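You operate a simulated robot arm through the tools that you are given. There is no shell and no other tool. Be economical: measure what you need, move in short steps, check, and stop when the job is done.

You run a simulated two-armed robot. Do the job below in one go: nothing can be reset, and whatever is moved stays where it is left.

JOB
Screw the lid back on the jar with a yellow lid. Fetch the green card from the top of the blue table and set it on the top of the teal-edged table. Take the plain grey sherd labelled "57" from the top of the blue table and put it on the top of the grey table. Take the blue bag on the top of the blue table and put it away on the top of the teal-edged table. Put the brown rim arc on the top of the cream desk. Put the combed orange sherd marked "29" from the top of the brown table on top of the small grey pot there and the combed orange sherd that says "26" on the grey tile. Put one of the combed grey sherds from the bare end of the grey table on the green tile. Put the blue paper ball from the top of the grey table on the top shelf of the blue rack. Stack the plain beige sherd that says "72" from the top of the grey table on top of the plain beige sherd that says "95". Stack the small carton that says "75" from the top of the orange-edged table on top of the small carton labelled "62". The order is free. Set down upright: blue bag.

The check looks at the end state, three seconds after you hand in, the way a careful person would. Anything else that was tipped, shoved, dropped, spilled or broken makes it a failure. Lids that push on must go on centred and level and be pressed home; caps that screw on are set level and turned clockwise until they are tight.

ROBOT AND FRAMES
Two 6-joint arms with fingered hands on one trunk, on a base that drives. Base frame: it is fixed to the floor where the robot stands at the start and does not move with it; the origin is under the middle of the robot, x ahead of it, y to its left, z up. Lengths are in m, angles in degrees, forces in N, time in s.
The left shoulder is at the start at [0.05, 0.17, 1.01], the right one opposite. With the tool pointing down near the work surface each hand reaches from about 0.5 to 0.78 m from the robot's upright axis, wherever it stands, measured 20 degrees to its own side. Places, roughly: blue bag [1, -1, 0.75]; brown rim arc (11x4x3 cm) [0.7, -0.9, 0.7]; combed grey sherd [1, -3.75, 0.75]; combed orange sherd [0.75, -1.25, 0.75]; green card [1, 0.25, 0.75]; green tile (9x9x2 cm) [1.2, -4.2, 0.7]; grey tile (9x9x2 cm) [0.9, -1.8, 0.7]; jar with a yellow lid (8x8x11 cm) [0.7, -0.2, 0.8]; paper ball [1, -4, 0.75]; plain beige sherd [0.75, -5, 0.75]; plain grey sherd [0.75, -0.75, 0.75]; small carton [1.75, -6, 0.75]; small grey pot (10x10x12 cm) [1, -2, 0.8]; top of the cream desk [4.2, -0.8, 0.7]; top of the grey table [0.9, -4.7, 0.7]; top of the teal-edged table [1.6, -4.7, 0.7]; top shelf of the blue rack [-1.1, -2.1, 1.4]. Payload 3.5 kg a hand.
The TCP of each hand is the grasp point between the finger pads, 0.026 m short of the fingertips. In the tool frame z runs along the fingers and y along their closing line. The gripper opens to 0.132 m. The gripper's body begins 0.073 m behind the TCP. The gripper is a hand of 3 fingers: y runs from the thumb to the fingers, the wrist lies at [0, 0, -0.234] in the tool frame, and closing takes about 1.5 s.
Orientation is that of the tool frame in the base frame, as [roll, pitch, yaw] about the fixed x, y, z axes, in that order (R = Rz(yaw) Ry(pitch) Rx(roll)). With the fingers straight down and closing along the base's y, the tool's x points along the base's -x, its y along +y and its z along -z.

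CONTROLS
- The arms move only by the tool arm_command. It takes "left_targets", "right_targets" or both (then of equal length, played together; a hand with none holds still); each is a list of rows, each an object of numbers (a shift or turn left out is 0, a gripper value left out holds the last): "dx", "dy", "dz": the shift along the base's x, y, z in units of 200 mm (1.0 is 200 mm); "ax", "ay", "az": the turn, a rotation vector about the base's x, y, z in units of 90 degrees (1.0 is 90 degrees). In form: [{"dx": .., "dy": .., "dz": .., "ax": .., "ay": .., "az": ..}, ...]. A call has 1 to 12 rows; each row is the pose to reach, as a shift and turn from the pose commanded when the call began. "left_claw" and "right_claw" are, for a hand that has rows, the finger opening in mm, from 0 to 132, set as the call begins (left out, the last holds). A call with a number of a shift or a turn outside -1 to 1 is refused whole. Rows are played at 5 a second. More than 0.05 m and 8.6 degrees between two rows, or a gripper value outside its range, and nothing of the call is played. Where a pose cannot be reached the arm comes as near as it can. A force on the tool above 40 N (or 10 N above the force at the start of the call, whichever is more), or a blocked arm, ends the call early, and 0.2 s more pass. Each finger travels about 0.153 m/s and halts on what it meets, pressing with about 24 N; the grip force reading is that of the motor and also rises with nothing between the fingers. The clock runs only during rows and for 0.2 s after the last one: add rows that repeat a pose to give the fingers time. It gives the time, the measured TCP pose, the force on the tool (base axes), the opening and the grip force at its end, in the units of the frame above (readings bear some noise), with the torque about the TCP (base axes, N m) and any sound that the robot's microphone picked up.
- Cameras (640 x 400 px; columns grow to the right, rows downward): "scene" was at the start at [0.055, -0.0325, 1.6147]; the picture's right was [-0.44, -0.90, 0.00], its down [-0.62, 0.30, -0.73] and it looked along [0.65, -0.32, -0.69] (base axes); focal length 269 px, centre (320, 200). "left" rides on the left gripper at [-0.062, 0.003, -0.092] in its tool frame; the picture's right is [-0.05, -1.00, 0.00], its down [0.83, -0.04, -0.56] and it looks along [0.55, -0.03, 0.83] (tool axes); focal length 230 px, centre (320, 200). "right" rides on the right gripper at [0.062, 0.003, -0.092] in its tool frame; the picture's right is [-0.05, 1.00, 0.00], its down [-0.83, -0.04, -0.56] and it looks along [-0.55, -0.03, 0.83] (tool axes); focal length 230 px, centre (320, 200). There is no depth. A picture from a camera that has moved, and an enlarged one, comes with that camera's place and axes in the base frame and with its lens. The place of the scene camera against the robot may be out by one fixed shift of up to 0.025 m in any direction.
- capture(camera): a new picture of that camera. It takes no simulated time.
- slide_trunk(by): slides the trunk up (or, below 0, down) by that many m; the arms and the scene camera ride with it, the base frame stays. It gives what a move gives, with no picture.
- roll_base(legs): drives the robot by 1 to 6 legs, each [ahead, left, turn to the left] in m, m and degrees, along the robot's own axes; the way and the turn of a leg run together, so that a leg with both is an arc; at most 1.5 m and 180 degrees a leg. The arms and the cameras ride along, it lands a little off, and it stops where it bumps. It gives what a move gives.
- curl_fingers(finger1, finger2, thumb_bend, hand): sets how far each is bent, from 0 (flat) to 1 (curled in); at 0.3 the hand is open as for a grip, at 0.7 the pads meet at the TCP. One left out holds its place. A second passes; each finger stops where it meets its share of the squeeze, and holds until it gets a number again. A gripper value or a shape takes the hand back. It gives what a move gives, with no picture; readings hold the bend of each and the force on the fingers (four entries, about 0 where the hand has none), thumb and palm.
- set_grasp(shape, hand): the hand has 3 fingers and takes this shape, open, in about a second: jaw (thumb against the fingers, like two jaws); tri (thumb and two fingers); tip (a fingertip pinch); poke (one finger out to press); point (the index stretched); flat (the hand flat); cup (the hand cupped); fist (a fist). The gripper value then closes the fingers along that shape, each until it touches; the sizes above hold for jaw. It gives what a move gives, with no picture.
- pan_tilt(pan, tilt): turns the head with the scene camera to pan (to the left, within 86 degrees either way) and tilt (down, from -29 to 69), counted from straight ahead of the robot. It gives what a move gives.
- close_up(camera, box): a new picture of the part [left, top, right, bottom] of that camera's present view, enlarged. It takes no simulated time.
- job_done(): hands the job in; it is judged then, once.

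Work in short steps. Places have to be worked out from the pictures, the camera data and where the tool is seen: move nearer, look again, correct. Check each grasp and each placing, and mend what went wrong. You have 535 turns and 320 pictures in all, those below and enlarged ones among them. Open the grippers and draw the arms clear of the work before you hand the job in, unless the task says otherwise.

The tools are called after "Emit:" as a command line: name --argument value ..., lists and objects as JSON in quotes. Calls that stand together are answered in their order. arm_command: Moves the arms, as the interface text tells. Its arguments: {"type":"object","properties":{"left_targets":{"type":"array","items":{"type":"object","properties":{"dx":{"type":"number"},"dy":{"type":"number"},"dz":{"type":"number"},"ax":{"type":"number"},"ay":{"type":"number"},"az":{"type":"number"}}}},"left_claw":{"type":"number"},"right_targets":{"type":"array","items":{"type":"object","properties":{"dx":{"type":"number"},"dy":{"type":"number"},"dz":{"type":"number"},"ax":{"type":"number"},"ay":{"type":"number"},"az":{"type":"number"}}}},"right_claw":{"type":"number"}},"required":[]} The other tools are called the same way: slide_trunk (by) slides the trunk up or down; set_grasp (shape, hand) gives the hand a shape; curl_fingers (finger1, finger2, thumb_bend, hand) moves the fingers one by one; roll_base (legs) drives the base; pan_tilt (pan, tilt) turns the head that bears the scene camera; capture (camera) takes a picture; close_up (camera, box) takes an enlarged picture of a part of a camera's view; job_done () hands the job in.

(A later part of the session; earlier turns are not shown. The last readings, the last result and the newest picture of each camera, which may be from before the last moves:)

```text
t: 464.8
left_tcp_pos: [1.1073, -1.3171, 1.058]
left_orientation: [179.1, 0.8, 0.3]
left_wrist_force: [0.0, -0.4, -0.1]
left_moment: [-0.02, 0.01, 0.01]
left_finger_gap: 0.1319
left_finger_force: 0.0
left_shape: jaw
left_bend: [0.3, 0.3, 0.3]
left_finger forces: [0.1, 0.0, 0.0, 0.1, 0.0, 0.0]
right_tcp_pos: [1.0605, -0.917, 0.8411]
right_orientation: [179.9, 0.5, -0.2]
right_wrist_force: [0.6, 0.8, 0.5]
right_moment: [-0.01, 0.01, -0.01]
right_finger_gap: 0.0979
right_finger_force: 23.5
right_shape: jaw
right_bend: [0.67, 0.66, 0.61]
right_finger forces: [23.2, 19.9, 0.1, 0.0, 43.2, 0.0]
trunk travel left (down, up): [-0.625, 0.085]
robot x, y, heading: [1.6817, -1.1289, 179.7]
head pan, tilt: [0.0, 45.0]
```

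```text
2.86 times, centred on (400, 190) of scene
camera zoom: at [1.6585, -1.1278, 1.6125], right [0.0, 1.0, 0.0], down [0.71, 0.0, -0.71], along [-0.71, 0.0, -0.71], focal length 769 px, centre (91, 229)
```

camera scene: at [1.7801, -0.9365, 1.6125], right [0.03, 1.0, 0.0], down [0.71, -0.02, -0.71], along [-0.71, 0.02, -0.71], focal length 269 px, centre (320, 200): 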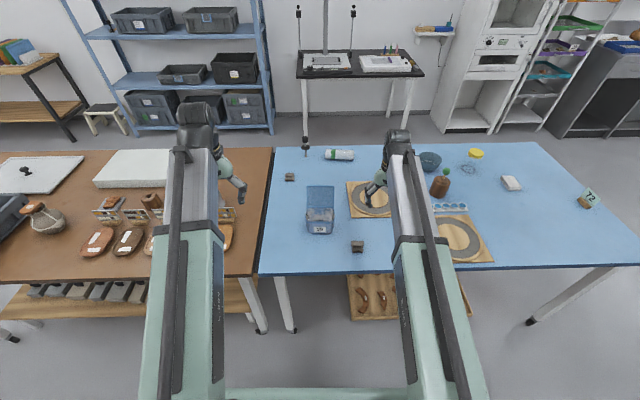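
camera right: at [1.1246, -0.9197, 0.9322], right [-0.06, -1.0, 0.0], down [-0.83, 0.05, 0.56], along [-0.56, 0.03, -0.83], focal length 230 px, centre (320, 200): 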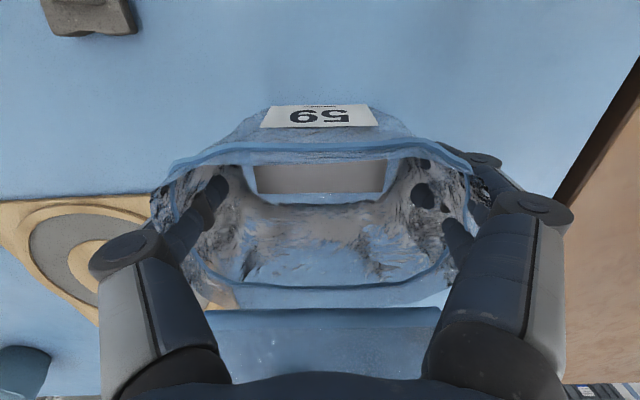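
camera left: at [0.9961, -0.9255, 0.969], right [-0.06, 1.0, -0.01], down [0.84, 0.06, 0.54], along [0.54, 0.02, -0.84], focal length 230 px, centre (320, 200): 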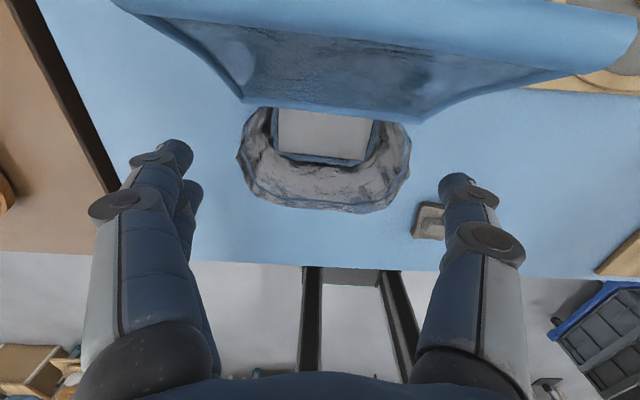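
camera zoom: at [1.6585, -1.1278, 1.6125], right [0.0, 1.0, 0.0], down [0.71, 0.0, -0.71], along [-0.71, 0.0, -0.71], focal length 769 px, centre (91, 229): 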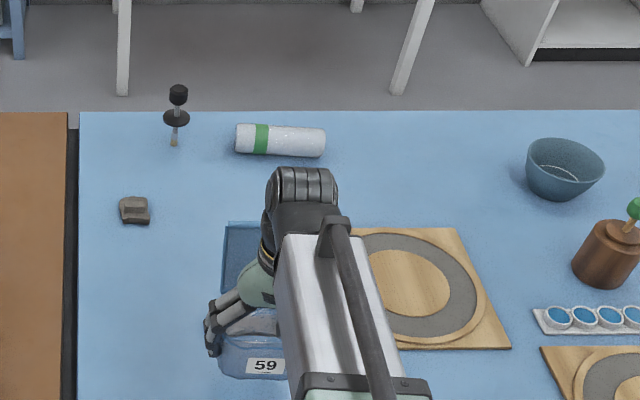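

The bag hangs upright in the hand. I raise it and drive to the card's end of the table for the left hand.

Emit:
arm_command --right_targets '[{"dz": 0.2}, {"dz": 0.4}, {"dz": 0.6}, {"dz": 0.8}]'

Emit:
roll_base --legs '[[0.0, -1.0, 0], [0, -0.5, 0]]'

Emit:
capture --camera "left"

Emit:
capture --camera "scene"

```text
t: 465.8
left_tcp_pos: [1.1065, -1.3162, 1.0573]
left_orientation: [179.2, 0.8, 0.5]
left_wrist_force: [0.0, -0.2, -0.2]
left_moment: [0.04, 0.01, 0.05]
left_finger_gap: 0.1319
left_finger_force: 0.0
left_shape: jaw
left_bend: [0.3, 0.3, 0.3]
left_finger forces: [0.0, 0.1, 0.0, 0.0, 0.1, 0.0]
right_tcp_pos: [1.0625, -0.9163, 1.0014]
right_orientation: [180.0, 0.5, -0.2]
right_wrist_force: [0.5, 1.3, -0.3]
right_moment: [0.01, -0.01, 0.01]
right_finger_gap: 0.098
right_finger_force: 23.8
right_shape: jaw
right_bend: [0.67, 0.66, 0.61]
right_finger forces: [23.2, 20.0, 0.1, 0.0, 42.9, 0.1]
trunk travel left (down, up): [-0.625, 0.085]
robot x, y, heading: [1.6783, -1.1308, 179.7]
head pan, tilt: [0.0, 45.0]
```

```text
t: 473.5
left_tcp_pos: [1.1037, 0.1712, 1.0572]
left_orientation: [179.4, 0.9, 1.0]
left_wrist_force: [-0.1, 0.7, 0.2]
left_moment: [-0.01, 0.01, 0.02]
left_finger_gap: 0.132
left_finger_force: 0.0
left_shape: jaw
left_bend: [0.3, 0.3, 0.3]
left_finger forces: [0.0, 0.0, 0.1, 0.0, 0.0, 0.1]
right_tcp_pos: [1.0552, 0.5713, 1.0008]
right_orientation: [179.9, 0.6, 0.3]
right_wrist_force: [-0.5, -0.3, -0.4]
right_moment: [-0.02, -0.02, -0.02]
right_finger_gap: 0.0978
right_finger_force: 24.0
right_shape: jaw
right_bend: [0.67, 0.66, 0.61]
right_finger forces: [23.2, 19.8, 0.0, 0.1, 42.9, 0.1]
trunk travel left (down, up): [-0.625, 0.085]
robot x, y, heading: [1.6731, 0.3631, -179.9]
head pan, tilt: [0.0, 45.0]
```

```text
125 pictures are left
camera left: at [1.0428, 0.1677, 1.1509], right [-0.07, 1.0, -0.01], down [0.84, 0.07, 0.54], along [0.54, 0.03, -0.84], focal length 230 px, centre (320, 200)
```

left: 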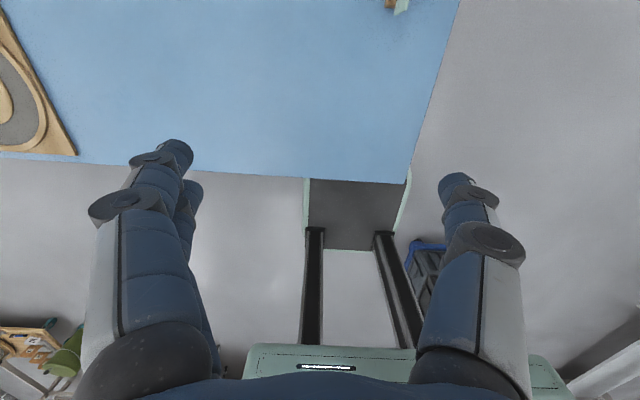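

```text
124 pictures are left
camera scene: at [1.6523, 0.3664, 1.6125], right [-0.01, 1.0, 0.0], down [0.71, 0.0, -0.71], along [-0.71, -0.01, -0.71], focal length 269 px, centre (320, 200)
```

scene: 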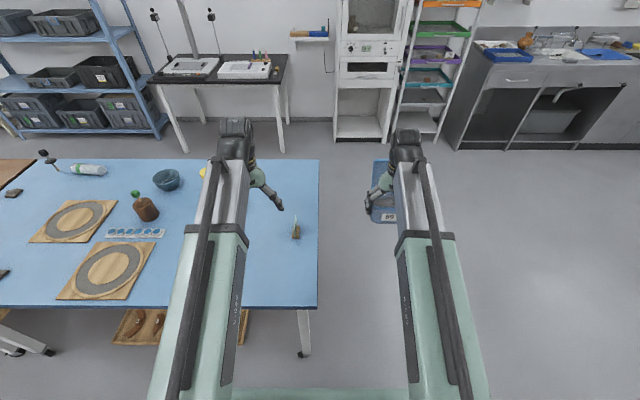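

The card (in its small wooden foot) is near (0.955,0.26). I bring the left hand over for a close look.

Emit:
arm_command --left_targets '[{"dx": -0.18, "dy": 0.1, "dz": -0.1}, {"dx": -0.36, "dy": 0.2, "dz": -0.2}, {"dx": -0.54, "dy": 0.3, "dz": -0.3}, {"dx": -0.7, "dy": 0.42, "dz": -0.4}]'

Emit:
capture --camera "left"

Emit:
close_up --camera "scene" --box '[260, 190, 340, 260]'

```text
t: 474.5
left_tcp_pos: [0.9625, 0.255, 0.9764]
left_orientation: [179.4, 0.7, 0.9]
left_wrist_force: [-0.3, -0.1, 0.5]
left_moment: [0.0, 0.03, -0.01]
left_finger_gap: 0.132
left_finger_force: 0.1
left_shape: jaw
left_bend: [0.3, 0.3, 0.3]
left_finger forces: [0.0, 0.0, 0.1, 0.0, 0.0, 0.0]
right_tcp_pos: [1.0524, 0.57, 1.001]
right_orientation: [179.9, 0.4, 0.4]
right_wrist_force: [0.1, 1.1, -0.6]
right_moment: [0.02, -0.03, 0.01]
right_finger_gap: 0.0978
right_finger_force: 24.5
right_shape: jaw
right_bend: [0.67, 0.66, 0.61]
right_finger forces: [23.1, 19.8, 0.1, 0.1, 42.9, 0.0]
trunk travel left (down, up): [-0.625, 0.085]
robot x, y, heading: [1.6717, 0.3606, -179.6]
head pan, tilt: [0.0, 45.0]
```

```text
123 pictures are left
camera left: at [0.9029, 0.2505, 1.0701], right [-0.07, 1.0, -0.01], down [0.84, 0.06, 0.54], along [0.54, 0.03, -0.84], focal length 230 px, centre (320, 200)
```

left: 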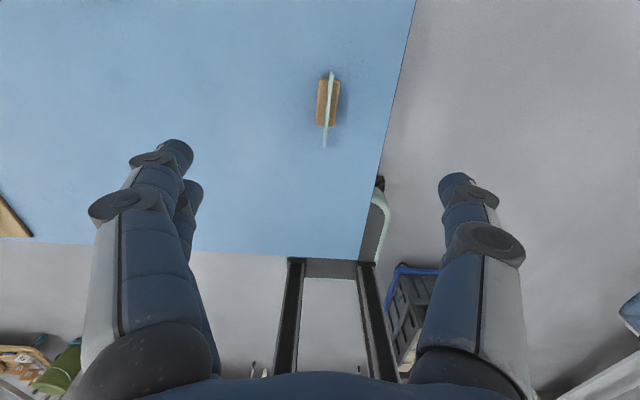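

```text
5.71 times, centred on (300, 225) of scene
camera zoom: at [1.6518, 0.3656, 1.6125], right [-0.01, 1.0, 0.0], down [0.71, 0.0, -0.71], along [-0.71, 0.0, -0.71], focal length 1537 px, centre (434, 57)
```

zoom: 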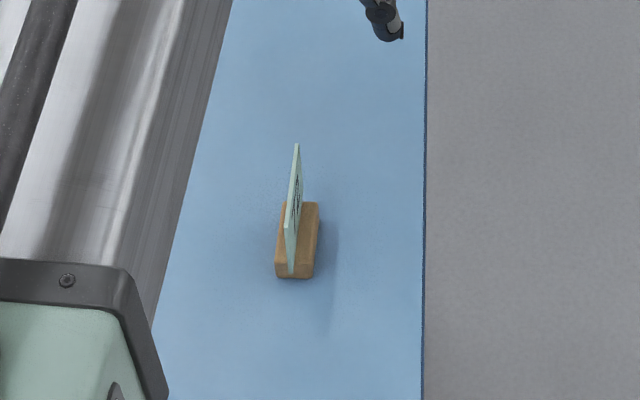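

The card stands vertically in the block, plane along x. I straddle it and grip the wooden foot's sides.

Emit:
arm_command --left_targets '[{"dx": -0.025, "dy": 0.026, "dz": -0.2}, {"dx": -0.025, "dy": 0.026, "dz": -0.4}, {"dx": -0.025, "dy": 0.026, "dz": -0.6}, {"dx": -0.025, "dy": 0.026, "dz": -0.8}, {"dx": -0.025, "dy": 0.026, "dz": -0.98}]' --left_claw 90

Emit:
capture --camera "left"

```text
t: 475.7
left_tcp_pos: [0.959, 0.2622, 0.7793]
left_orientation: [179.4, 0.8, 1.0]
left_wrist_force: [0.5, -0.5, 0.3]
left_moment: [0.01, -0.03, 0.01]
left_finger_gap: 0.0905
left_finger_force: 0.0
left_shape: jaw
left_bend: [0.68, 0.68, 0.65]
left_finger forces: [0.1, 0.0, 0.0, 0.0, 0.1, 0.0]
right_tcp_pos: [1.0539, 0.5695, 1.0024]
right_orientation: [180.0, 0.4, 0.3]
right_wrist_force: [0.9, 0.5, -0.4]
right_moment: [0.02, 0.0, 0.0]
right_finger_gap: 0.0979
right_finger_force: 23.7
right_shape: jaw
right_bend: [0.67, 0.66, 0.61]
right_finger forces: [23.2, 19.9, 0.0, 0.0, 42.8, 0.0]
trunk travel left (down, up): [-0.625, 0.085]
robot x, y, heading: [1.6778, 0.3646, -179.6]
head pan, tilt: [0.0, 45.0]
```

```text
121 pictures are left
camera left: at [0.8987, 0.2571, 0.8733], right [-0.07, 1.0, -0.01], down [0.84, 0.06, 0.54], along [0.54, 0.03, -0.84], focal length 230 px, centre (320, 200)
```

left: 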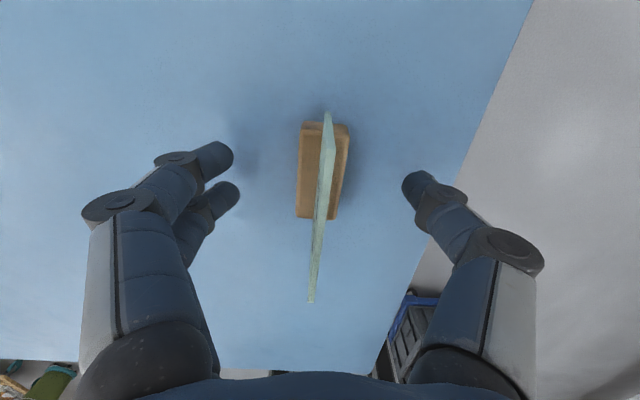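

Well centred. I lower 7 mm more and close.

Emit:
arm_command --left_targets '[{"dz": -0.037}, {"dz": -0.037}]'

Emit:
arm_command --left_targets '[{}, {}, {}, {}, {}]' --left_claw 0

Emit:
arm_command --left_targets '[{"dz": 0.1}, {"dz": 0.3}, {"dz": 0.5}, {"dz": 0.7}, {"dz": 0.9}]'

Emit:
capture --camera "left"

```text
t: 476.3
left_tcp_pos: [0.9591, 0.2608, 0.7734]
left_orientation: [179.3, 0.6, 1.0]
left_wrist_force: [0.0, -0.2, -0.3]
left_moment: [0.0, -0.01, 0.0]
left_finger_gap: 0.0906
left_finger_force: 0.0
left_shape: jaw
left_bend: [0.68, 0.68, 0.65]
left_finger forces: [0.1, 0.0, 0.0, 0.0, 0.0, 0.0]
right_tcp_pos: [1.0531, 0.5702, 1.0018]
right_orientation: [179.9, 0.6, 0.4]
right_wrist_force: [0.1, -0.1, -1.6]
right_moment: [0.0, -0.03, 0.03]
right_finger_gap: 0.098
right_finger_force: 24.1
right_shape: jaw
right_bend: [0.67, 0.66, 0.61]
right_finger forces: [23.2, 19.9, 0.0, 0.1, 42.8, 0.0]
trunk travel left (down, up): [-0.625, 0.085]
robot x, y, heading: [1.6734, 0.3605, -179.5]
head pan, tilt: [0.0, 45.0]
```

```text
t: 477.5
left_tcp_pos: [0.9585, 0.2612, 0.7742]
left_orientation: [179.3, 0.8, 1.1]
left_wrist_force: [-0.1, 0.3, 0.6]
left_moment: [-0.01, 0.01, 0.02]
left_finger_gap: 0.0205
left_finger_force: 24.6
left_shape: jaw
left_bend: [0.73, 0.73, 0.7]
left_finger forces: [10.6, 10.8, 0.0, 0.0, 21.5, 0.0]
right_tcp_pos: [1.0535, 0.5686, 1.0012]
right_orientation: [179.8, 0.5, 0.3]
right_wrist_force: [0.4, 0.3, -0.9]
right_moment: [0.0, 0.01, 0.01]
right_finger_gap: 0.0978
right_finger_force: 24.3
right_shape: jaw
right_bend: [0.67, 0.66, 0.61]
right_finger forces: [23.2, 19.9, 0.0, 0.0, 42.8, 0.0]
trunk travel left (down, up): [-0.625, 0.085]
robot x, y, heading: [1.6741, 0.3614, -179.8]
head pan, tilt: [0.0, 45.0]
```

```text
t: 478.7
left_tcp_pos: [0.9593, 0.2619, 0.952]
left_orientation: [179.4, 0.7, 1.0]
left_wrist_force: [-0.4, 0.3, -0.7]
left_moment: [0.02, -0.01, -0.02]
left_finger_gap: 0.0208
left_finger_force: 23.5
left_shape: jaw
left_bend: [0.73, 0.73, 0.7]
left_finger forces: [10.6, 10.9, 0.0, 0.0, 21.4, 0.0]
right_tcp_pos: [1.0539, 0.5709, 1.0025]
right_orientation: [180.0, 0.6, 0.4]
right_wrist_force: [-0.5, 1.0, -1.6]
right_moment: [-0.01, 0.0, 0.04]
right_finger_gap: 0.0978
right_finger_force: 24.7
right_shape: jaw
right_bend: [0.67, 0.66, 0.61]
right_finger forces: [23.2, 20.0, 0.0, 0.0, 42.8, 0.0]
trunk travel left (down, up): [-0.625, 0.085]
robot x, y, heading: [1.6738, 0.3606, -179.4]
head pan, tilt: [0.0, 45.0]
```

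```text
120 pictures are left
camera left: at [0.8986, 0.2576, 1.0463], right [-0.07, 1.0, -0.01], down [0.84, 0.06, 0.54], along [0.54, 0.03, -0.84], focal length 230 px, centre (320, 200)
```

left: 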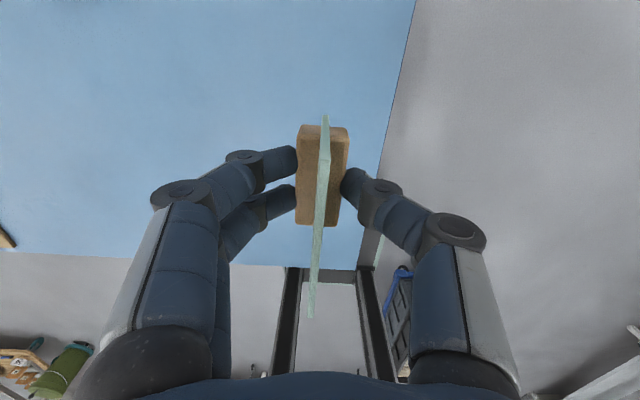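

The card is held by its foot. With bag and card in hand I back into the aisle and drive south to the teal-edged table's north end.

Emit:
arm_command --left_targets '[{"dx": 0.1, "dz": 0.1}, {"dx": 0.2, "dz": 0.2}, {"dx": 0.3, "dz": 0.3}, {"dx": 0.4, "dz": 0.35}]'

Emit:
roll_base --legs '[[-0.85, 0, 0], [0, 1.2, 0], [0, 1.2, 0], [0, 1.15, 0]]'

Emit:
pan_tilt --pan 40 --tilt 35

Emit:
capture --camera "scene"

```text
t: 479.7
left_tcp_pos: [1.0383, 0.2619, 1.0226]
left_orientation: [179.3, 0.9, 1.0]
left_wrist_force: [-0.4, -0.2, -0.9]
left_moment: [-0.01, -0.01, 0.0]
left_finger_gap: 0.0204
left_finger_force: 24.2
left_shape: jaw
left_bend: [0.73, 0.73, 0.7]
left_finger forces: [10.5, 10.9, 0.1, 0.0, 21.5, 0.0]
right_tcp_pos: [1.0542, 0.5705, 1.0006]
right_orientation: [179.9, 0.6, 0.3]
right_wrist_force: [-0.3, 0.4, -0.3]
right_moment: [0.0, -0.03, -0.03]
right_finger_gap: 0.0981
right_finger_force: 24.3
right_shape: jaw
right_bend: [0.67, 0.66, 0.61]
right_finger forces: [23.2, 19.9, 0.0, 0.0, 42.8, 0.0]
trunk travel left (down, up): [-0.625, 0.085]
robot x, y, heading: [1.6717, 0.3612, -179.6]
head pan, tilt: [0.0, 45.0]
```

```text
t: 500.9
left_tcp_pos: [1.9738, -3.2984, 1.0219]
left_orientation: [179.4, 0.8, 2.7]
left_wrist_force: [0.5, 0.0, -0.8]
left_moment: [0.01, -0.01, -0.03]
left_finger_gap: 0.0207
left_finger_force: 24.3
left_shape: jaw
left_bend: [0.73, 0.73, 0.7]
left_finger forces: [10.7, 10.8, 0.0, 0.0, 21.4, 0.0]
right_tcp_pos: [1.9797, -2.9893, 1.0007]
right_orientation: [179.9, 0.5, 2.2]
right_wrist_force: [1.0, 0.0, -0.4]
right_moment: [0.0, 0.0, 0.05]
right_finger_gap: 0.098
right_finger_force: 23.5
right_shape: jaw
right_bend: [0.67, 0.66, 0.61]
right_finger forces: [23.1, 19.8, 0.0, 0.0, 42.7, 0.1]
trunk travel left (down, up): [-0.625, 0.085]
robot x, y, heading: [2.605, -3.1813, -178.0]
head pan, tilt: [0.0, 45.0]
```

```text
t: 502.0
left_tcp_pos: [1.9732, -3.2974, 1.0214]
left_orientation: [179.3, 0.9, 2.8]
left_wrist_force: [-0.9, 0.0, -0.6]
left_moment: [-0.02, -0.03, -0.01]
left_finger_gap: 0.0205
left_finger_force: 24.0
left_shape: jaw
left_bend: [0.73, 0.73, 0.7]
left_finger forces: [10.7, 10.9, 0.0, 0.1, 21.6, 0.0]
right_tcp_pos: [1.9795, -2.9877, 1.0008]
right_orientation: [179.9, 0.5, 2.1]
right_wrist_force: [0.4, 0.6, -0.9]
right_moment: [0.03, -0.03, 0.01]
right_finger_gap: 0.0979
right_finger_force: 24.0
right_shape: jaw
right_bend: [0.67, 0.66, 0.61]
right_finger forces: [23.0, 19.8, 0.1, 0.0, 42.8, 0.1]
trunk travel left (down, up): [-0.625, 0.085]
robot x, y, heading: [2.604, -3.1788, -178.1]
head pan, tilt: [40.0, 35.0]
```

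```text
119 pictures are left
camera scene: at [2.6005, -3.2326, 1.6273], right [-0.67, 0.74, 0.0], down [0.43, 0.38, -0.82], along [-0.61, -0.55, -0.57], focal length 269 px, centre (320, 200)
```

scene: 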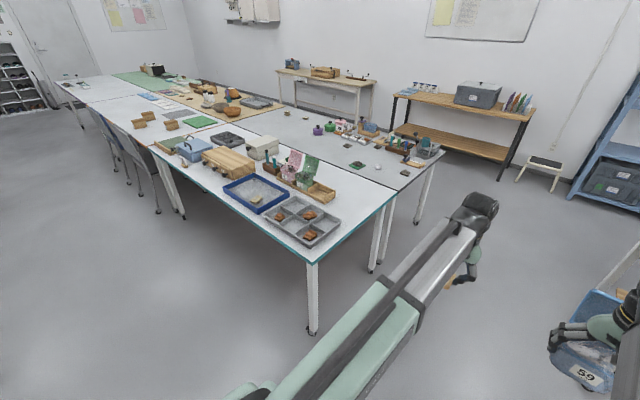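

The teal table has free space near its inner side. I drive in front of its north end and turn to face it.

Emit:
roll_base --legs '[[1.1, 0, -1.9], [0, 0, 90]]'

Emit:
pan_tilt --pan 0 --tilt 50

Emit:
capture --camera "scene"

```text
t: 511.5
left_tcp_pos: [1.6062, -3.8401, 1.0225]
left_orientation: [179.3, 0.8, 91.8]
left_wrist_force: [-0.4, 0.7, 0.0]
left_moment: [0.0, -0.03, 0.04]
left_finger_gap: 0.0207
left_finger_force: 23.7
left_shape: jaw
left_bend: [0.73, 0.73, 0.7]
left_finger forces: [10.8, 10.9, 0.1, 0.1, 21.5, 0.0]
right_tcp_pos: [1.2983, -3.8295, 1.0014]
right_orientation: [179.9, 0.5, 91.2]
right_wrist_force: [0.6, 0.0, -0.4]
right_moment: [0.02, 0.03, 0.02]
right_finger_gap: 0.0976
right_finger_force: 24.6
right_shape: jaw
right_bend: [0.67, 0.67, 0.61]
right_finger forces: [22.2, 19.3, 0.0, 0.0, 41.3, 0.0]
trunk travel left (down, up): [-0.625, 0.085]
robot x, y, heading: [1.4946, -3.2023, -88.9]
head pan, tilt: [40.0, 35.0]
```

```text
t: 512.6
left_tcp_pos: [1.6067, -3.8407, 1.0221]
left_orientation: [179.3, 0.9, 91.8]
left_wrist_force: [0.5, 0.0, -0.7]
left_moment: [-0.01, -0.01, 0.01]
left_finger_gap: 0.0205
left_finger_force: 24.2
left_shape: jaw
left_bend: [0.73, 0.73, 0.7]
left_finger forces: [10.7, 10.8, 0.1, 0.0, 21.6, 0.0]
right_tcp_pos: [1.2996, -3.8297, 1.001]
right_orientation: [179.9, 0.5, 91.3]
right_wrist_force: [0.2, -0.1, 0.1]
right_moment: [-0.02, -0.02, 0.04]
right_finger_gap: 0.0978
right_finger_force: 23.9
right_shape: jaw
right_bend: [0.67, 0.67, 0.61]
right_finger forces: [22.2, 19.3, 0.0, 0.0, 41.2, 0.0]
trunk travel left (down, up): [-0.625, 0.085]
robot x, y, heading: [1.497, -3.2051, -88.9]
head pan, tilt: [0.0, 50.0]
```

```text
118 pictures are left
camera scene: at [1.5197, -3.2407, 1.6057], right [-1.0, -0.02, 0.0], down [-0.02, 0.77, -0.64], along [0.01, -0.64, -0.77], focal length 269 px, centre (320, 200)
```

scene: 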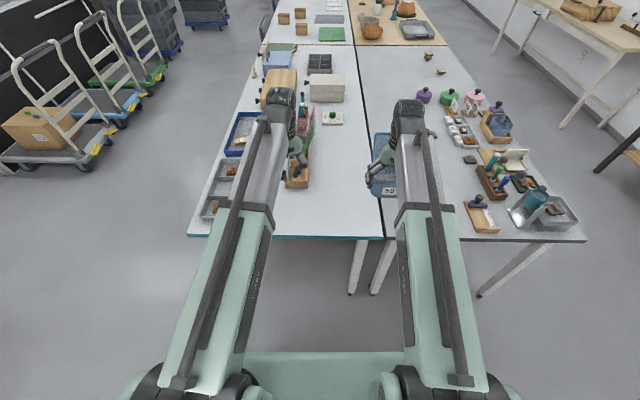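

I check the space below the left hand (card) and right hand (bag).

Emit:
capture --camera "left"

Emit:
capture --camera "right"

```text
117 pictures are left
camera left: at [1.6113, -3.9018, 1.1158], right [-1.0, -0.08, -0.01], down [-0.08, 0.84, 0.54], along [-0.04, 0.54, -0.84], focal length 230 px, centre (320, 200)
```

left: 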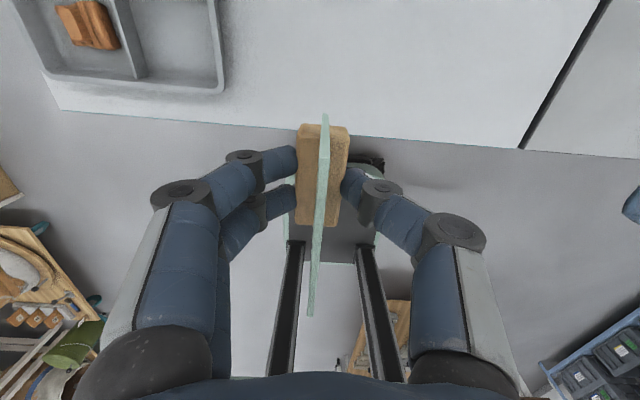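

```text
116 pictures are left
camera right: at [1.3004, -3.767, 1.0929], right [1.0, -0.03, 0.0], down [-0.03, -0.83, 0.56], along [-0.02, -0.56, -0.83], focal length 230 px, centre (320, 200)
```

right: 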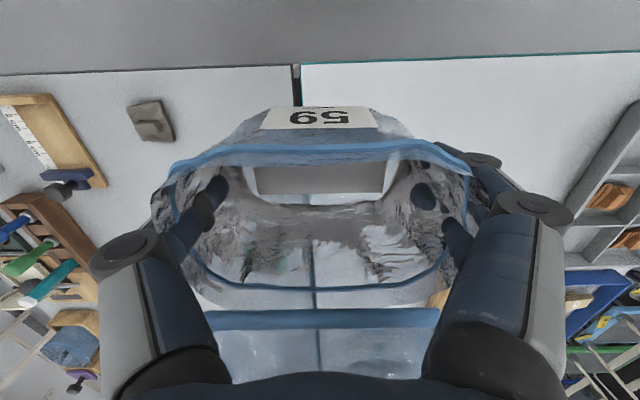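

There is free table from x≈1.27 to 1.72. I place the card first at about (1.62,-3.89).

Emit:
arm_command --left_targets '[{"dx": 0.04, "dy": -0.15}, {"dx": 0.07, "dy": -0.27, "dz": -0.1}, {"dx": 0.07, "dy": -0.27, "dz": -0.3}, {"dx": 0.07, "dy": -0.27, "dz": -0.5}, {"dx": 0.07, "dy": -0.27, "dz": -0.7}, {"dx": 0.07, "dy": -0.27, "dz": -0.9}, {"dx": 0.07, "dy": -0.27, "dz": -1.0}]'

Emit:
arm_command --left_targets '[{"dz": -0.1}, {"dz": -0.15}, {"dz": -0.18}, {"dz": -0.205}, {"dz": -0.225}, {"dz": -0.245}, {"dz": -0.265}]'

Emit:
capture --camera "left"

```text
t: 514.2
left_tcp_pos: [1.6222, -3.8955, 0.8236]
left_orientation: [179.4, 0.7, 91.8]
left_wrist_force: [0.2, 0.1, 0.7]
left_moment: [-0.02, -0.02, 0.03]
left_finger_gap: 0.0207
left_finger_force: 24.4
left_shape: jaw
left_bend: [0.73, 0.73, 0.7]
left_finger forces: [10.8, 10.7, 0.0, 0.1, 21.5, 0.1]
right_tcp_pos: [1.2992, -3.8287, 1.0012]
right_orientation: [179.9, 0.6, 91.2]
right_wrist_force: [-0.7, -0.3, -0.4]
right_moment: [0.04, 0.01, -0.01]
right_finger_gap: 0.0978
right_finger_force: 24.1
right_shape: jaw
right_bend: [0.67, 0.67, 0.61]
right_finger forces: [22.1, 19.3, 0.0, 0.1, 41.2, 0.0]
trunk travel left (down, up): [-0.625, 0.085]
robot x, y, heading: [1.4934, -3.2015, -88.8]
head pan, tilt: [0.0, 50.0]
```

```text
t: 515.8
left_tcp_pos: [1.6199, -3.8939, 0.7708]
left_orientation: [179.4, 0.9, 91.8]
left_wrist_force: [-2.4, 2.1, 13.3]
left_moment: [0.04, -0.04, 0.01]
left_finger_gap: 0.021
left_finger_force: 23.9
left_shape: jaw
left_bend: [0.73, 0.73, 0.7]
left_finger forces: [12.1, 12.5, 0.0, 0.1, 26.0, 0.0]
right_tcp_pos: [1.2975, -3.828, 1.0019]
right_orientation: [179.9, 0.6, 91.2]
right_wrist_force: [0.0, -0.1, -0.1]
right_moment: [0.01, -0.03, -0.02]
right_finger_gap: 0.0978
right_finger_force: 23.9
right_shape: jaw
right_bend: [0.67, 0.67, 0.61]
right_finger forces: [22.2, 19.3, 0.0, 0.0, 41.2, 0.0]
trunk travel left (down, up): [-0.625, 0.085]
robot x, y, heading: [1.4962, -3.204, -88.7]
head pan, tilt: [0.0, 50.0]
```

```text
115 pictures are left
camera left: at [1.6258, -3.955, 0.8653], right [-1.0, -0.08, -0.01], down [-0.08, 0.84, 0.54], along [-0.04, 0.54, -0.84], focal length 230 px, centre (320, 200)
```

left: 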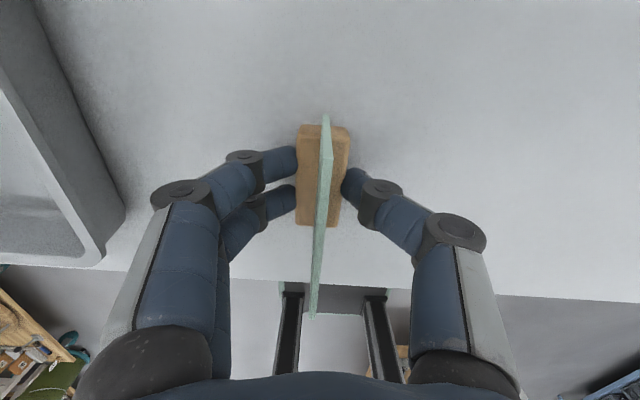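

Contact. I release the card and rise straight up.

Emit:
arm_command --left_targets '[{"dz": 0.01}, {"dz": 0.01}, {"dz": 0.01}]'

Emit:
arm_command --left_targets '[{}, {}, {}, {"dz": 0.15}, {"dz": 0.35}, {"dz": 0.55}, {"dz": 0.75}, {"dz": 0.95}]' --left_claw 70

Emit:
capture --camera "left"

```text
t: 516.6
left_tcp_pos: [1.6215, -3.8944, 0.7716]
left_orientation: [179.3, 0.8, 91.9]
left_wrist_force: [-1.4, 0.6, 7.9]
left_moment: [0.0, -0.02, -0.04]
left_finger_gap: 0.0212
left_finger_force: 24.4
left_shape: jaw
left_bend: [0.73, 0.73, 0.7]
left_finger forces: [11.9, 12.3, 0.1, 0.0, 25.6, 0.0]
right_tcp_pos: [1.2983, -3.8284, 1.0007]
right_orientation: [179.9, 0.5, 91.2]
right_wrist_force: [0.3, -0.1, -1.1]
right_moment: [0.0, -0.02, -0.01]
right_finger_gap: 0.0978
right_finger_force: 23.9
right_shape: jaw
right_bend: [0.67, 0.67, 0.61]
right_finger forces: [22.2, 19.3, 0.1, 0.0, 41.2, 0.0]
trunk travel left (down, up): [-0.625, 0.085]
robot x, y, heading: [1.495, -3.2057, -88.9]
head pan, tilt: [0.0, 50.0]
```

```text
t: 518.4
left_tcp_pos: [1.6217, -3.8952, 0.9613]
left_orientation: [179.3, 0.7, 91.9]
left_wrist_force: [0.5, 0.3, 0.7]
left_moment: [0.0, 0.02, 0.01]
left_finger_gap: 0.0693
left_finger_force: 0.0
left_shape: jaw
left_bend: [0.72, 0.72, 0.7]
left_finger forces: [0.0, 0.0, 0.0, 0.0, 0.0, 0.0]
right_tcp_pos: [1.2982, -3.8291, 1.0018]
right_orientation: [180.0, 0.6, 91.1]
right_wrist_force: [0.4, 0.8, -1.2]
right_moment: [-0.03, 0.03, 0.02]
right_finger_gap: 0.098
right_finger_force: 23.9
right_shape: jaw
right_bend: [0.67, 0.67, 0.61]
right_finger forces: [22.2, 19.3, 0.0, 0.1, 41.2, 0.1]
trunk travel left (down, up): [-0.625, 0.085]
robot x, y, heading: [1.4995, -3.2077, -88.8]
head pan, tilt: [0.0, 50.0]
```

```text
114 pictures are left
camera left: at [1.6266, -3.9552, 1.0545], right [-1.0, -0.08, -0.01], down [-0.08, 0.84, 0.54], along [-0.04, 0.54, -0.84], focal length 230 px, centre (320, 200)
```

left: 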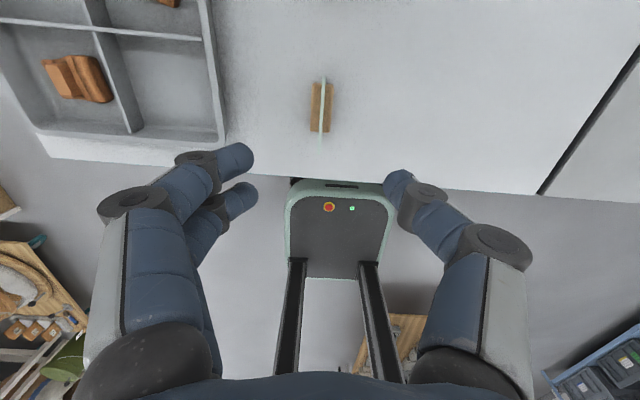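

The card stands. I raise the left hand aside, drive 10 cm ahead and bring the bag over its spot near (1.42,-3.97).

Emit:
arm_command --left_targets '[{"dz": 0.2}, {"dz": 0.4, "dy": 0.1}, {"dx": 0.2, "dz": 0.45, "dy": 0.2}, {"dx": 0.4, "dz": 0.45, "dy": 0.3}]'

Emit:
roll_base --legs '[[0.1, 0, -1.2]]'

Emit:
arm_command --right_targets '[{"dx": 0.2, "dy": -0.07}, {"dx": 0.4, "dy": -0.14}, {"dx": 0.6, "dy": -0.2}, {"dx": 0.6, "dy": -0.2, "dz": -0.2}, {"dx": 0.6, "dy": -0.2, "dz": -0.4}, {"dx": 0.6, "dy": -0.2, "dz": -0.6}, {"dx": 0.6, "dy": -0.2, "dz": -0.75}]'

Emit:
capture --camera "right"

Emit:
capture --camera "scene"

```text
t: 519.4
left_tcp_pos: [1.7027, -3.8336, 1.0529]
left_orientation: [179.3, 0.7, 91.7]
left_wrist_force: [-0.2, 0.7, 0.2]
left_moment: [0.01, 0.03, 0.02]
left_finger_gap: 0.0694
left_finger_force: 0.0
left_shape: jaw
left_bend: [0.72, 0.72, 0.7]
left_finger forces: [0.0, 0.0, 0.0, 0.1, 0.0, 0.0]
right_tcp_pos: [1.2975, -3.8292, 1.0008]
right_orientation: [179.9, 0.6, 91.2]
right_wrist_force: [0.1, 0.1, -0.5]
right_moment: [0.01, -0.02, 0.0]
right_finger_gap: 0.0979
right_finger_force: 24.0
right_shape: jaw
right_bend: [0.67, 0.67, 0.61]
right_finger forces: [22.2, 19.3, 0.1, 0.0, 41.1, 0.0]
trunk travel left (down, up): [-0.625, 0.085]
robot x, y, heading: [1.4992, -3.2074, -88.9]
head pan, tilt: [0.0, 50.0]
```

```text
t: 520.5
left_tcp_pos: [1.6896, -3.9415, 1.0519]
left_orientation: [179.3, 0.7, 90.5]
left_wrist_force: [0.4, -0.8, -1.0]
left_moment: [0.03, -0.03, 0.05]
left_finger_gap: 0.0694
left_finger_force: 0.0
left_shape: jaw
left_bend: [0.72, 0.72, 0.7]
left_finger forces: [0.0, 0.0, 0.1, 0.0, 0.0, 0.0]
right_tcp_pos: [1.2853, -3.9282, 0.9999]
right_orientation: [179.9, 0.5, 90.0]
right_wrist_force: [-0.2, 0.9, -0.8]
right_moment: [0.04, -0.02, 0.01]
right_finger_gap: 0.0975
right_finger_force: 23.7
right_shape: jaw
right_bend: [0.67, 0.67, 0.61]
right_finger forces: [22.2, 19.3, 0.0, 0.1, 41.2, 0.1]
trunk travel left (down, up): [-0.625, 0.085]
robot x, y, heading: [1.4981, -3.3132, -89.9]
head pan, tilt: [0.0, 50.0]
```

```text
t: 522.1
left_tcp_pos: [1.6894, -3.9398, 1.0532]
left_orientation: [179.3, 0.7, 90.6]
left_wrist_force: [0.6, -0.9, 0.1]
left_moment: [0.01, 0.0, 0.0]
left_finger_gap: 0.0695
left_finger_force: 0.0
left_shape: jaw
left_bend: [0.72, 0.72, 0.7]
left_finger forces: [0.0, 0.0, 0.0, 0.1, 0.0, 0.0]
right_tcp_pos: [1.4062, -3.9635, 0.8484]
right_orientation: [179.9, 0.6, 90.0]
right_wrist_force: [0.1, 0.2, -0.5]
right_moment: [-0.01, 0.03, -0.02]
right_finger_gap: 0.0978
right_finger_force: 24.1
right_shape: jaw
right_bend: [0.67, 0.67, 0.61]
right_finger forces: [22.0, 19.2, 0.0, 0.1, 40.8, 0.1]
trunk travel left (down, up): [-0.625, 0.085]
robot x, y, heading: [1.4969, -3.3054, -90.5]
head pan, tilt: [0.0, 50.0]
```

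```text
113 pictures are left
camera right: at [1.4103, -3.902, 0.9412], right [1.0, -0.05, 0.0], down [-0.04, -0.82, 0.56], along [-0.03, -0.56, -0.83], focal length 230 px, centre (320, 200)
```

right: 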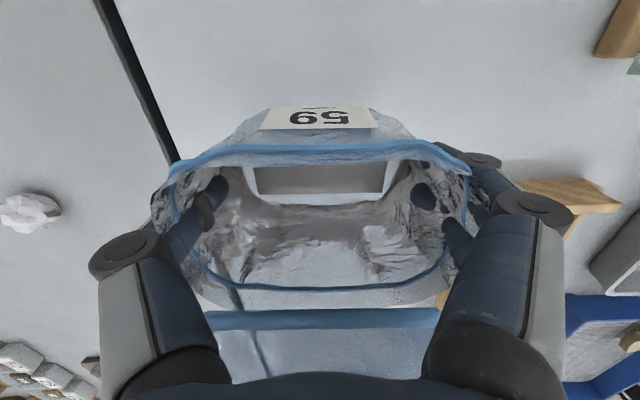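

```text
112 pictures are left
camera scene: at [1.5199, -3.3421, 1.6057], right [-1.0, 0.0, 0.0], down [0.0, 0.77, -0.64], along [0.0, -0.64, -0.77], focal length 269 px, centre (320, 200)
```

scene: 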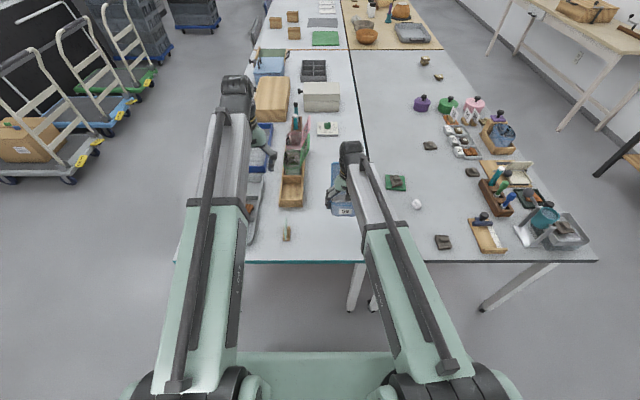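

The bag is clear of the wooden tray and the table joint. I shift 1.5 cm outward and lower to contact.

Emit:
arm_command --right_targets '[{"dx": 0.07, "dz": -0.1}, {"dx": 0.07, "dz": -0.17}, {"dx": 0.07, "dz": -0.22}, {"dx": 0.07, "dz": -0.25}, {"dx": 0.07, "dz": -0.27}, {"dx": 0.07, "dz": -0.29}, {"dx": 0.07, "dz": -0.31}]'

```text
t: 523.7
left_tcp_pos: [1.6902, -3.9394, 1.053]
left_orientation: [179.4, 0.8, 90.7]
left_wrist_force: [0.1, 0.6, 0.3]
left_moment: [0.0, 0.01, 0.01]
left_finger_gap: 0.0695
left_finger_force: 0.0
left_shape: jaw
left_bend: [0.72, 0.72, 0.7]
left_finger forces: [0.0, 0.1, 0.0, 0.0, 0.0, 0.0]
right_tcp_pos: [1.4197, -3.9672, 0.7908]
right_orientation: [179.8, 0.6, 89.9]
right_wrist_force: [-2.4, 1.0, 15.0]
right_moment: [0.03, -0.63, 0.02]
right_finger_gap: 0.0977
right_finger_force: 24.0
right_shape: jaw
right_bend: [0.68, 0.67, 0.61]
right_finger forces: [21.8, 19.5, 0.1, 0.0, 41.7, 0.1]
trunk travel left (down, up): [-0.625, 0.085]
robot x, y, heading: [1.4983, -3.306, -90.2]
head pan, tilt: [0.0, 50.0]
```

Contact. I open fully and rise.

Emit:
arm_command --right_targets '[{"dz": 0.01}, {"dz": 0.01}, {"dz": 0.01}, {"dz": 0.01}, {"dz": 0.01}]' --right_claw 132

Emit:
arm_command --right_targets '[{"dz": 0.1}, {"dz": 0.3}, {"dz": 0.5}, {"dz": 0.7}, {"dz": 0.9}]'

Emit:
capture --camera "right"

Emit:
close_up --camera "scene" --box '[250, 130, 420, 270]'

```text
t: 524.9
left_tcp_pos: [1.691, -3.9381, 1.054]
left_orientation: [179.5, 0.8, 90.6]
left_wrist_force: [-0.3, 0.2, -0.9]
left_moment: [-0.01, 0.01, 0.0]
left_finger_gap: 0.0696
left_finger_force: 0.0
left_shape: jaw
left_bend: [0.72, 0.72, 0.7]
left_finger forces: [0.0, 0.0, 0.1, 0.0, 0.1, 0.0]
right_tcp_pos: [1.4209, -3.9663, 0.7921]
right_orientation: [179.9, 0.9, 90.0]
right_wrist_force: [-1.3, -4.5, 32.2]
right_moment: [0.2, 0.21, -0.11]
right_finger_gap: 0.131
right_finger_force: 0.1
right_shape: jaw
right_bend: [0.3, 0.3, 0.3]
right_finger forces: [9.4, 7.4, 0.1, 0.0, 22.7, 0.1]
trunk travel left (down, up): [-0.625, 0.085]
robot x, y, heading: [1.4976, -3.3075, -90.1]
head pan, tilt: [0.0, 50.0]
```

```text
t: 526.1
left_tcp_pos: [1.6905, -3.9395, 1.0531]
left_orientation: [179.4, 0.8, 90.6]
left_wrist_force: [0.4, 0.4, 0.0]
left_moment: [0.0, 0.04, -0.02]
left_finger_gap: 0.0691
left_finger_force: 0.0
left_shape: jaw
left_bend: [0.72, 0.72, 0.7]
left_finger forces: [0.0, 0.0, 0.0, 0.1, 0.0, 0.0]
right_tcp_pos: [1.4214, -3.9686, 0.9732]
right_orientation: [180.0, 0.5, 90.0]
right_wrist_force: [0.0, -1.2, -0.5]
right_moment: [-0.02, -0.01, 0.03]
right_finger_gap: 0.1319
right_finger_force: 0.0
right_shape: jaw
right_bend: [0.3, 0.3, 0.3]
right_finger forces: [0.0, 0.1, 0.0, 0.0, 0.1, 0.0]
trunk travel left (down, up): [-0.625, 0.085]
robot x, y, heading: [1.4966, -3.3055, -90.3]
head pan, tilt: [0.0, 50.0]
```

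```text
111 pictures are left
camera right: at [1.4244, -3.9058, 1.0641], right [1.0, -0.05, 0.0], down [-0.04, -0.83, 0.56], along [-0.03, -0.56, -0.83], focal length 230 px, centre (320, 200)
```

right: 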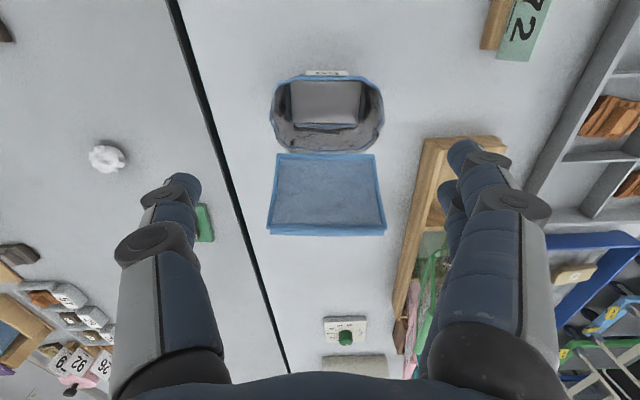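

```text
2.86 times, centred on (335, 200) of scene
camera zoom: at [1.52, -3.3415, 1.6056], right [-1.0, 0.0, 0.0], down [0.0, 0.77, -0.64], along [0.0, -0.64, -0.77], focal length 769 px, centre (277, 200)
```

zoom: 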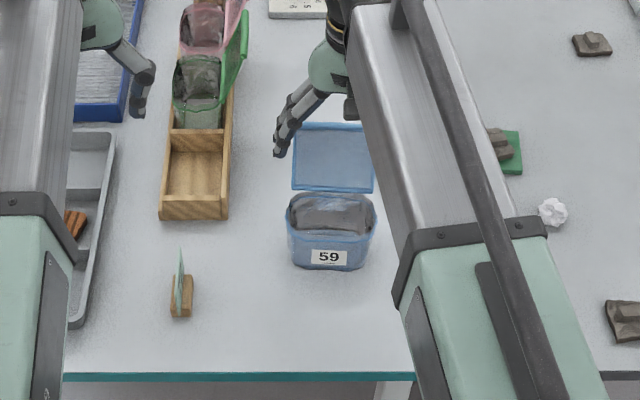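

Bag and card are both upright on the teal-edged table. Last: the cartons. I withdraw and drive along the far aisle to look at the orange-edged table.

Emit:
roll_base --legs '[[-0.15, 0, 0], [0, 1.25, 0], [1.2, 0, 0]]'

Emit:
pan_tilt --pan -25 --tilt 38

Emit:
capture --camera "scene"

```text
t: 539.1
left_tcp_pos: [2.9798, -4.9787, 1.0526]
left_orientation: [179.4, 0.7, 91.4]
left_wrist_force: [-0.3, -0.3, 0.1]
left_moment: [0.0, 0.01, 0.03]
left_finger_gap: 0.0693
left_finger_force: 0.0
left_shape: jaw
left_bend: [0.72, 0.72, 0.7]
left_finger forces: [0.0, 0.0, 0.1, 0.0, 0.0, 0.0]
right_tcp_pos: [2.7107, -5.0123, 0.972]
right_orientation: [179.9, 0.5, 90.8]
right_wrist_force: [-0.1, -0.1, 0.4]
right_moment: [0.03, 0.03, 0.0]
right_finger_gap: 0.132
right_finger_force: 0.1
right_shape: jaw
right_bend: [0.3, 0.3, 0.3]
right_finger forces: [0.0, 0.0, 0.1, 0.0, 0.1, 0.1]
trunk travel left (down, up): [-0.625, 0.085]
robot x, y, heading: [2.7805, -4.3517, -89.2]
head pan, tilt: [0.0, 50.0]
```

```text
t: 540.0
left_tcp_pos: [2.9796, -4.9809, 1.0527]
left_orientation: [179.4, 0.9, 91.4]
left_wrist_force: [0.4, -0.4, 0.2]
left_moment: [-0.01, 0.01, 0.0]
left_finger_gap: 0.0693
left_finger_force: 0.0
left_shape: jaw
left_bend: [0.72, 0.72, 0.7]
left_finger forces: [0.0, 0.1, 0.0, 0.0, 0.0, 0.0]
right_tcp_pos: [2.7105, -5.0124, 0.9724]
right_orientation: [179.9, 0.5, 90.8]
right_wrist_force: [-0.1, -0.1, 0.2]
right_moment: [-0.02, -0.04, 0.02]
right_finger_gap: 0.1318
right_finger_force: 0.1
right_shape: jaw
right_bend: [0.3, 0.3, 0.3]
right_finger forces: [0.0, 0.1, 0.0, 0.1, 0.1, 0.0]
trunk travel left (down, up): [-0.625, 0.085]
robot x, y, heading: [2.7791, -4.3503, -89.2]
head pan, tilt: [-25.0, 38.0]
```

```text
109 pictures are left
camera scene: at [2.7652, -4.3856, 1.6228], right [-0.91, 0.41, 0.0], down [0.25, 0.56, -0.79], along [-0.32, -0.72, -0.62], focal length 269 px, centre (320, 200)
```

scene: 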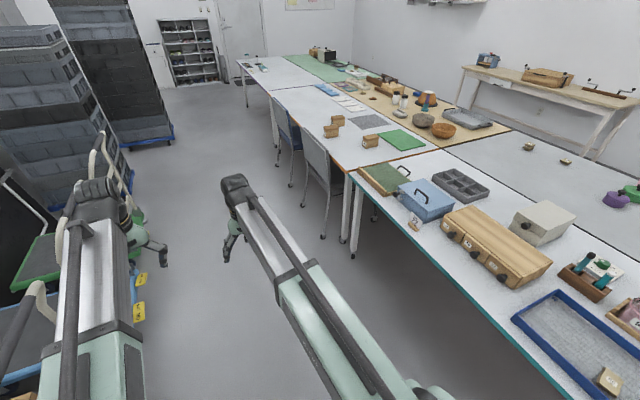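

The chairs are tucked in with backs at x≈2.1, so I can stand at x≈2.45 and reach the cartons at x≈1.74–1.92. I drive there and face the table.

Emit:
roll_base --legs '[[1.5, 0, 0], [0, 0, -90.8], [0.25, 0, 0]]'

Emit:
pan_tilt --pan 0 --tilt 48

Emit:
capture --camera "scene"

```text
t: 552.9
left_tcp_pos: [1.8827, -6.0559, 1.0523]
left_orientation: [179.4, 0.7, -1.2]
left_wrist_force: [-0.6, 0.3, -0.4]
left_moment: [-0.02, -0.02, -0.02]
left_finger_gap: 0.0693
left_finger_force: 0.0
left_shape: jaw
left_bend: [0.72, 0.72, 0.7]
left_finger forces: [0.1, 0.0, 0.0, 0.1, 0.0, 0.0]
right_tcp_pos: [1.8617, -5.7852, 0.9724]
right_orientation: [179.9, 0.5, -1.8]
right_wrist_force: [0.0, 0.3, -0.3]
right_moment: [-0.01, -0.04, -0.03]
right_finger_gap: 0.1319
right_finger_force: 0.0
right_shape: jaw
right_bend: [0.3, 0.3, 0.3]
right_finger forces: [0.1, 0.0, 0.0, 0.0, 0.0, 0.0]
trunk travel left (down, up): [-0.625, 0.085]
robot x, y, heading: [2.5175, -5.885, 178.3]
head pan, tilt: [-25.0, 38.0]
```

```text
t: 553.8
left_tcp_pos: [1.8831, -6.0563, 1.0522]
left_orientation: [179.4, 0.9, -1.2]
left_wrist_force: [0.8, -0.2, -0.4]
left_moment: [-0.01, -0.03, 0.04]
left_finger_gap: 0.0694
left_finger_force: 0.1
left_shape: jaw
left_bend: [0.72, 0.72, 0.7]
left_finger forces: [0.1, 0.0, 0.1, 0.1, 0.0, 0.0]
right_tcp_pos: [1.8633, -5.7862, 0.9726]
right_orientation: [179.9, 0.4, -1.7]
right_wrist_force: [-0.6, 0.2, 0.1]
right_moment: [0.01, 0.0, 0.04]
right_finger_gap: 0.1318
right_finger_force: 0.1
right_shape: jaw
right_bend: [0.3, 0.3, 0.3]
right_finger forces: [0.0, 0.0, 0.1, 0.1, 0.0, 0.0]
trunk travel left (down, up): [-0.625, 0.085]
robot x, y, heading: [2.5193, -5.8826, 178.0]
head pan, tilt: [0.0, 48.0]
```

```text
108 pictures are left
camera scene: at [2.5023, -5.8795, 1.6084], right [0.03, 1.0, 0.0], down [0.74, -0.02, -0.67], along [-0.67, 0.02, -0.74], focal length 269 px, centre (320, 200)
```

scene: 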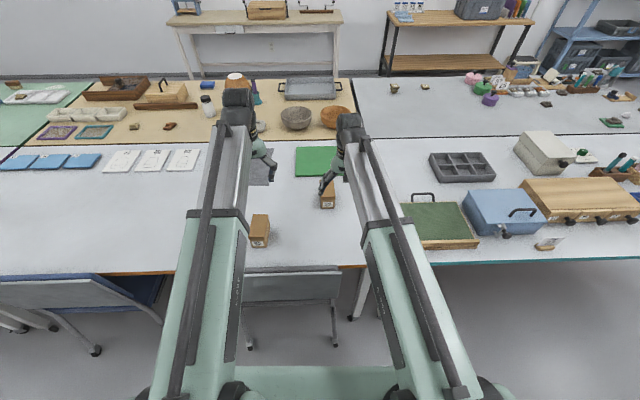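

I zoom in on the cartons' labels and look through the hand cameras.

Emit:
close_up --camera "scene" --box '[180, 150, 360, 270]'

Emit:
capture --camera "left"

Emit:
capture --camera "right"

```text
3.33 times, centred on (270, 210) of scene
camera zoom: at [2.5023, -5.8795, 1.6084], right [0.03, 1.0, 0.0], down [0.74, -0.02, -0.67], along [-0.67, 0.02, -0.74], focal length 897 px, centre (487, 167)
```

zoom: 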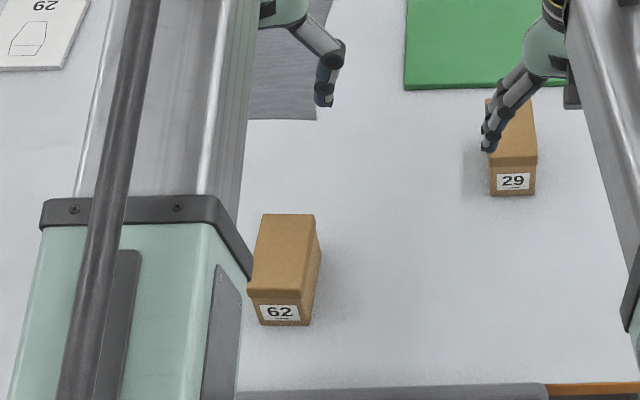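

```text
106 pictures are left
camera left: at [1.8233, -6.0573, 1.1461], right [-0.03, 1.0, -0.01], down [0.84, 0.03, 0.54], along [0.54, 0.01, -0.84], focal length 230 px, centre (320, 200)
```

left: 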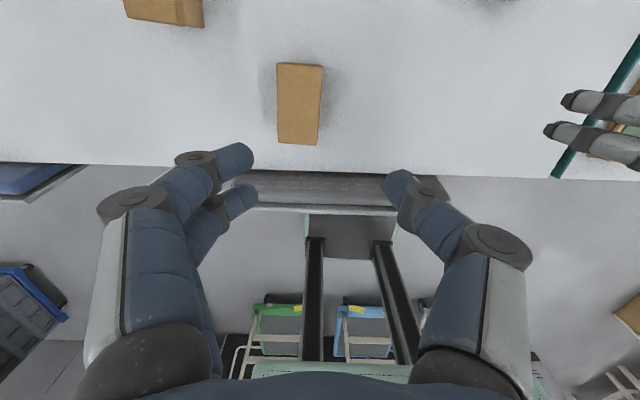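

```text
105 pictures are left
camera right: at [1.9256, -5.7901, 1.0637], right [-0.08, -1.0, 0.0], down [-0.82, 0.07, 0.56], along [-0.56, 0.05, -0.83], focal length 230 px, centre (320, 200)
```

right: 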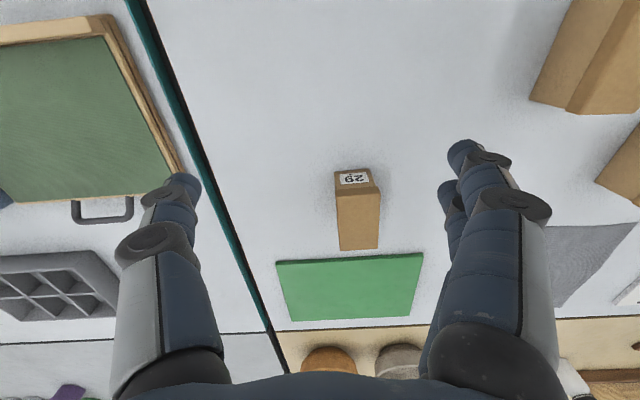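

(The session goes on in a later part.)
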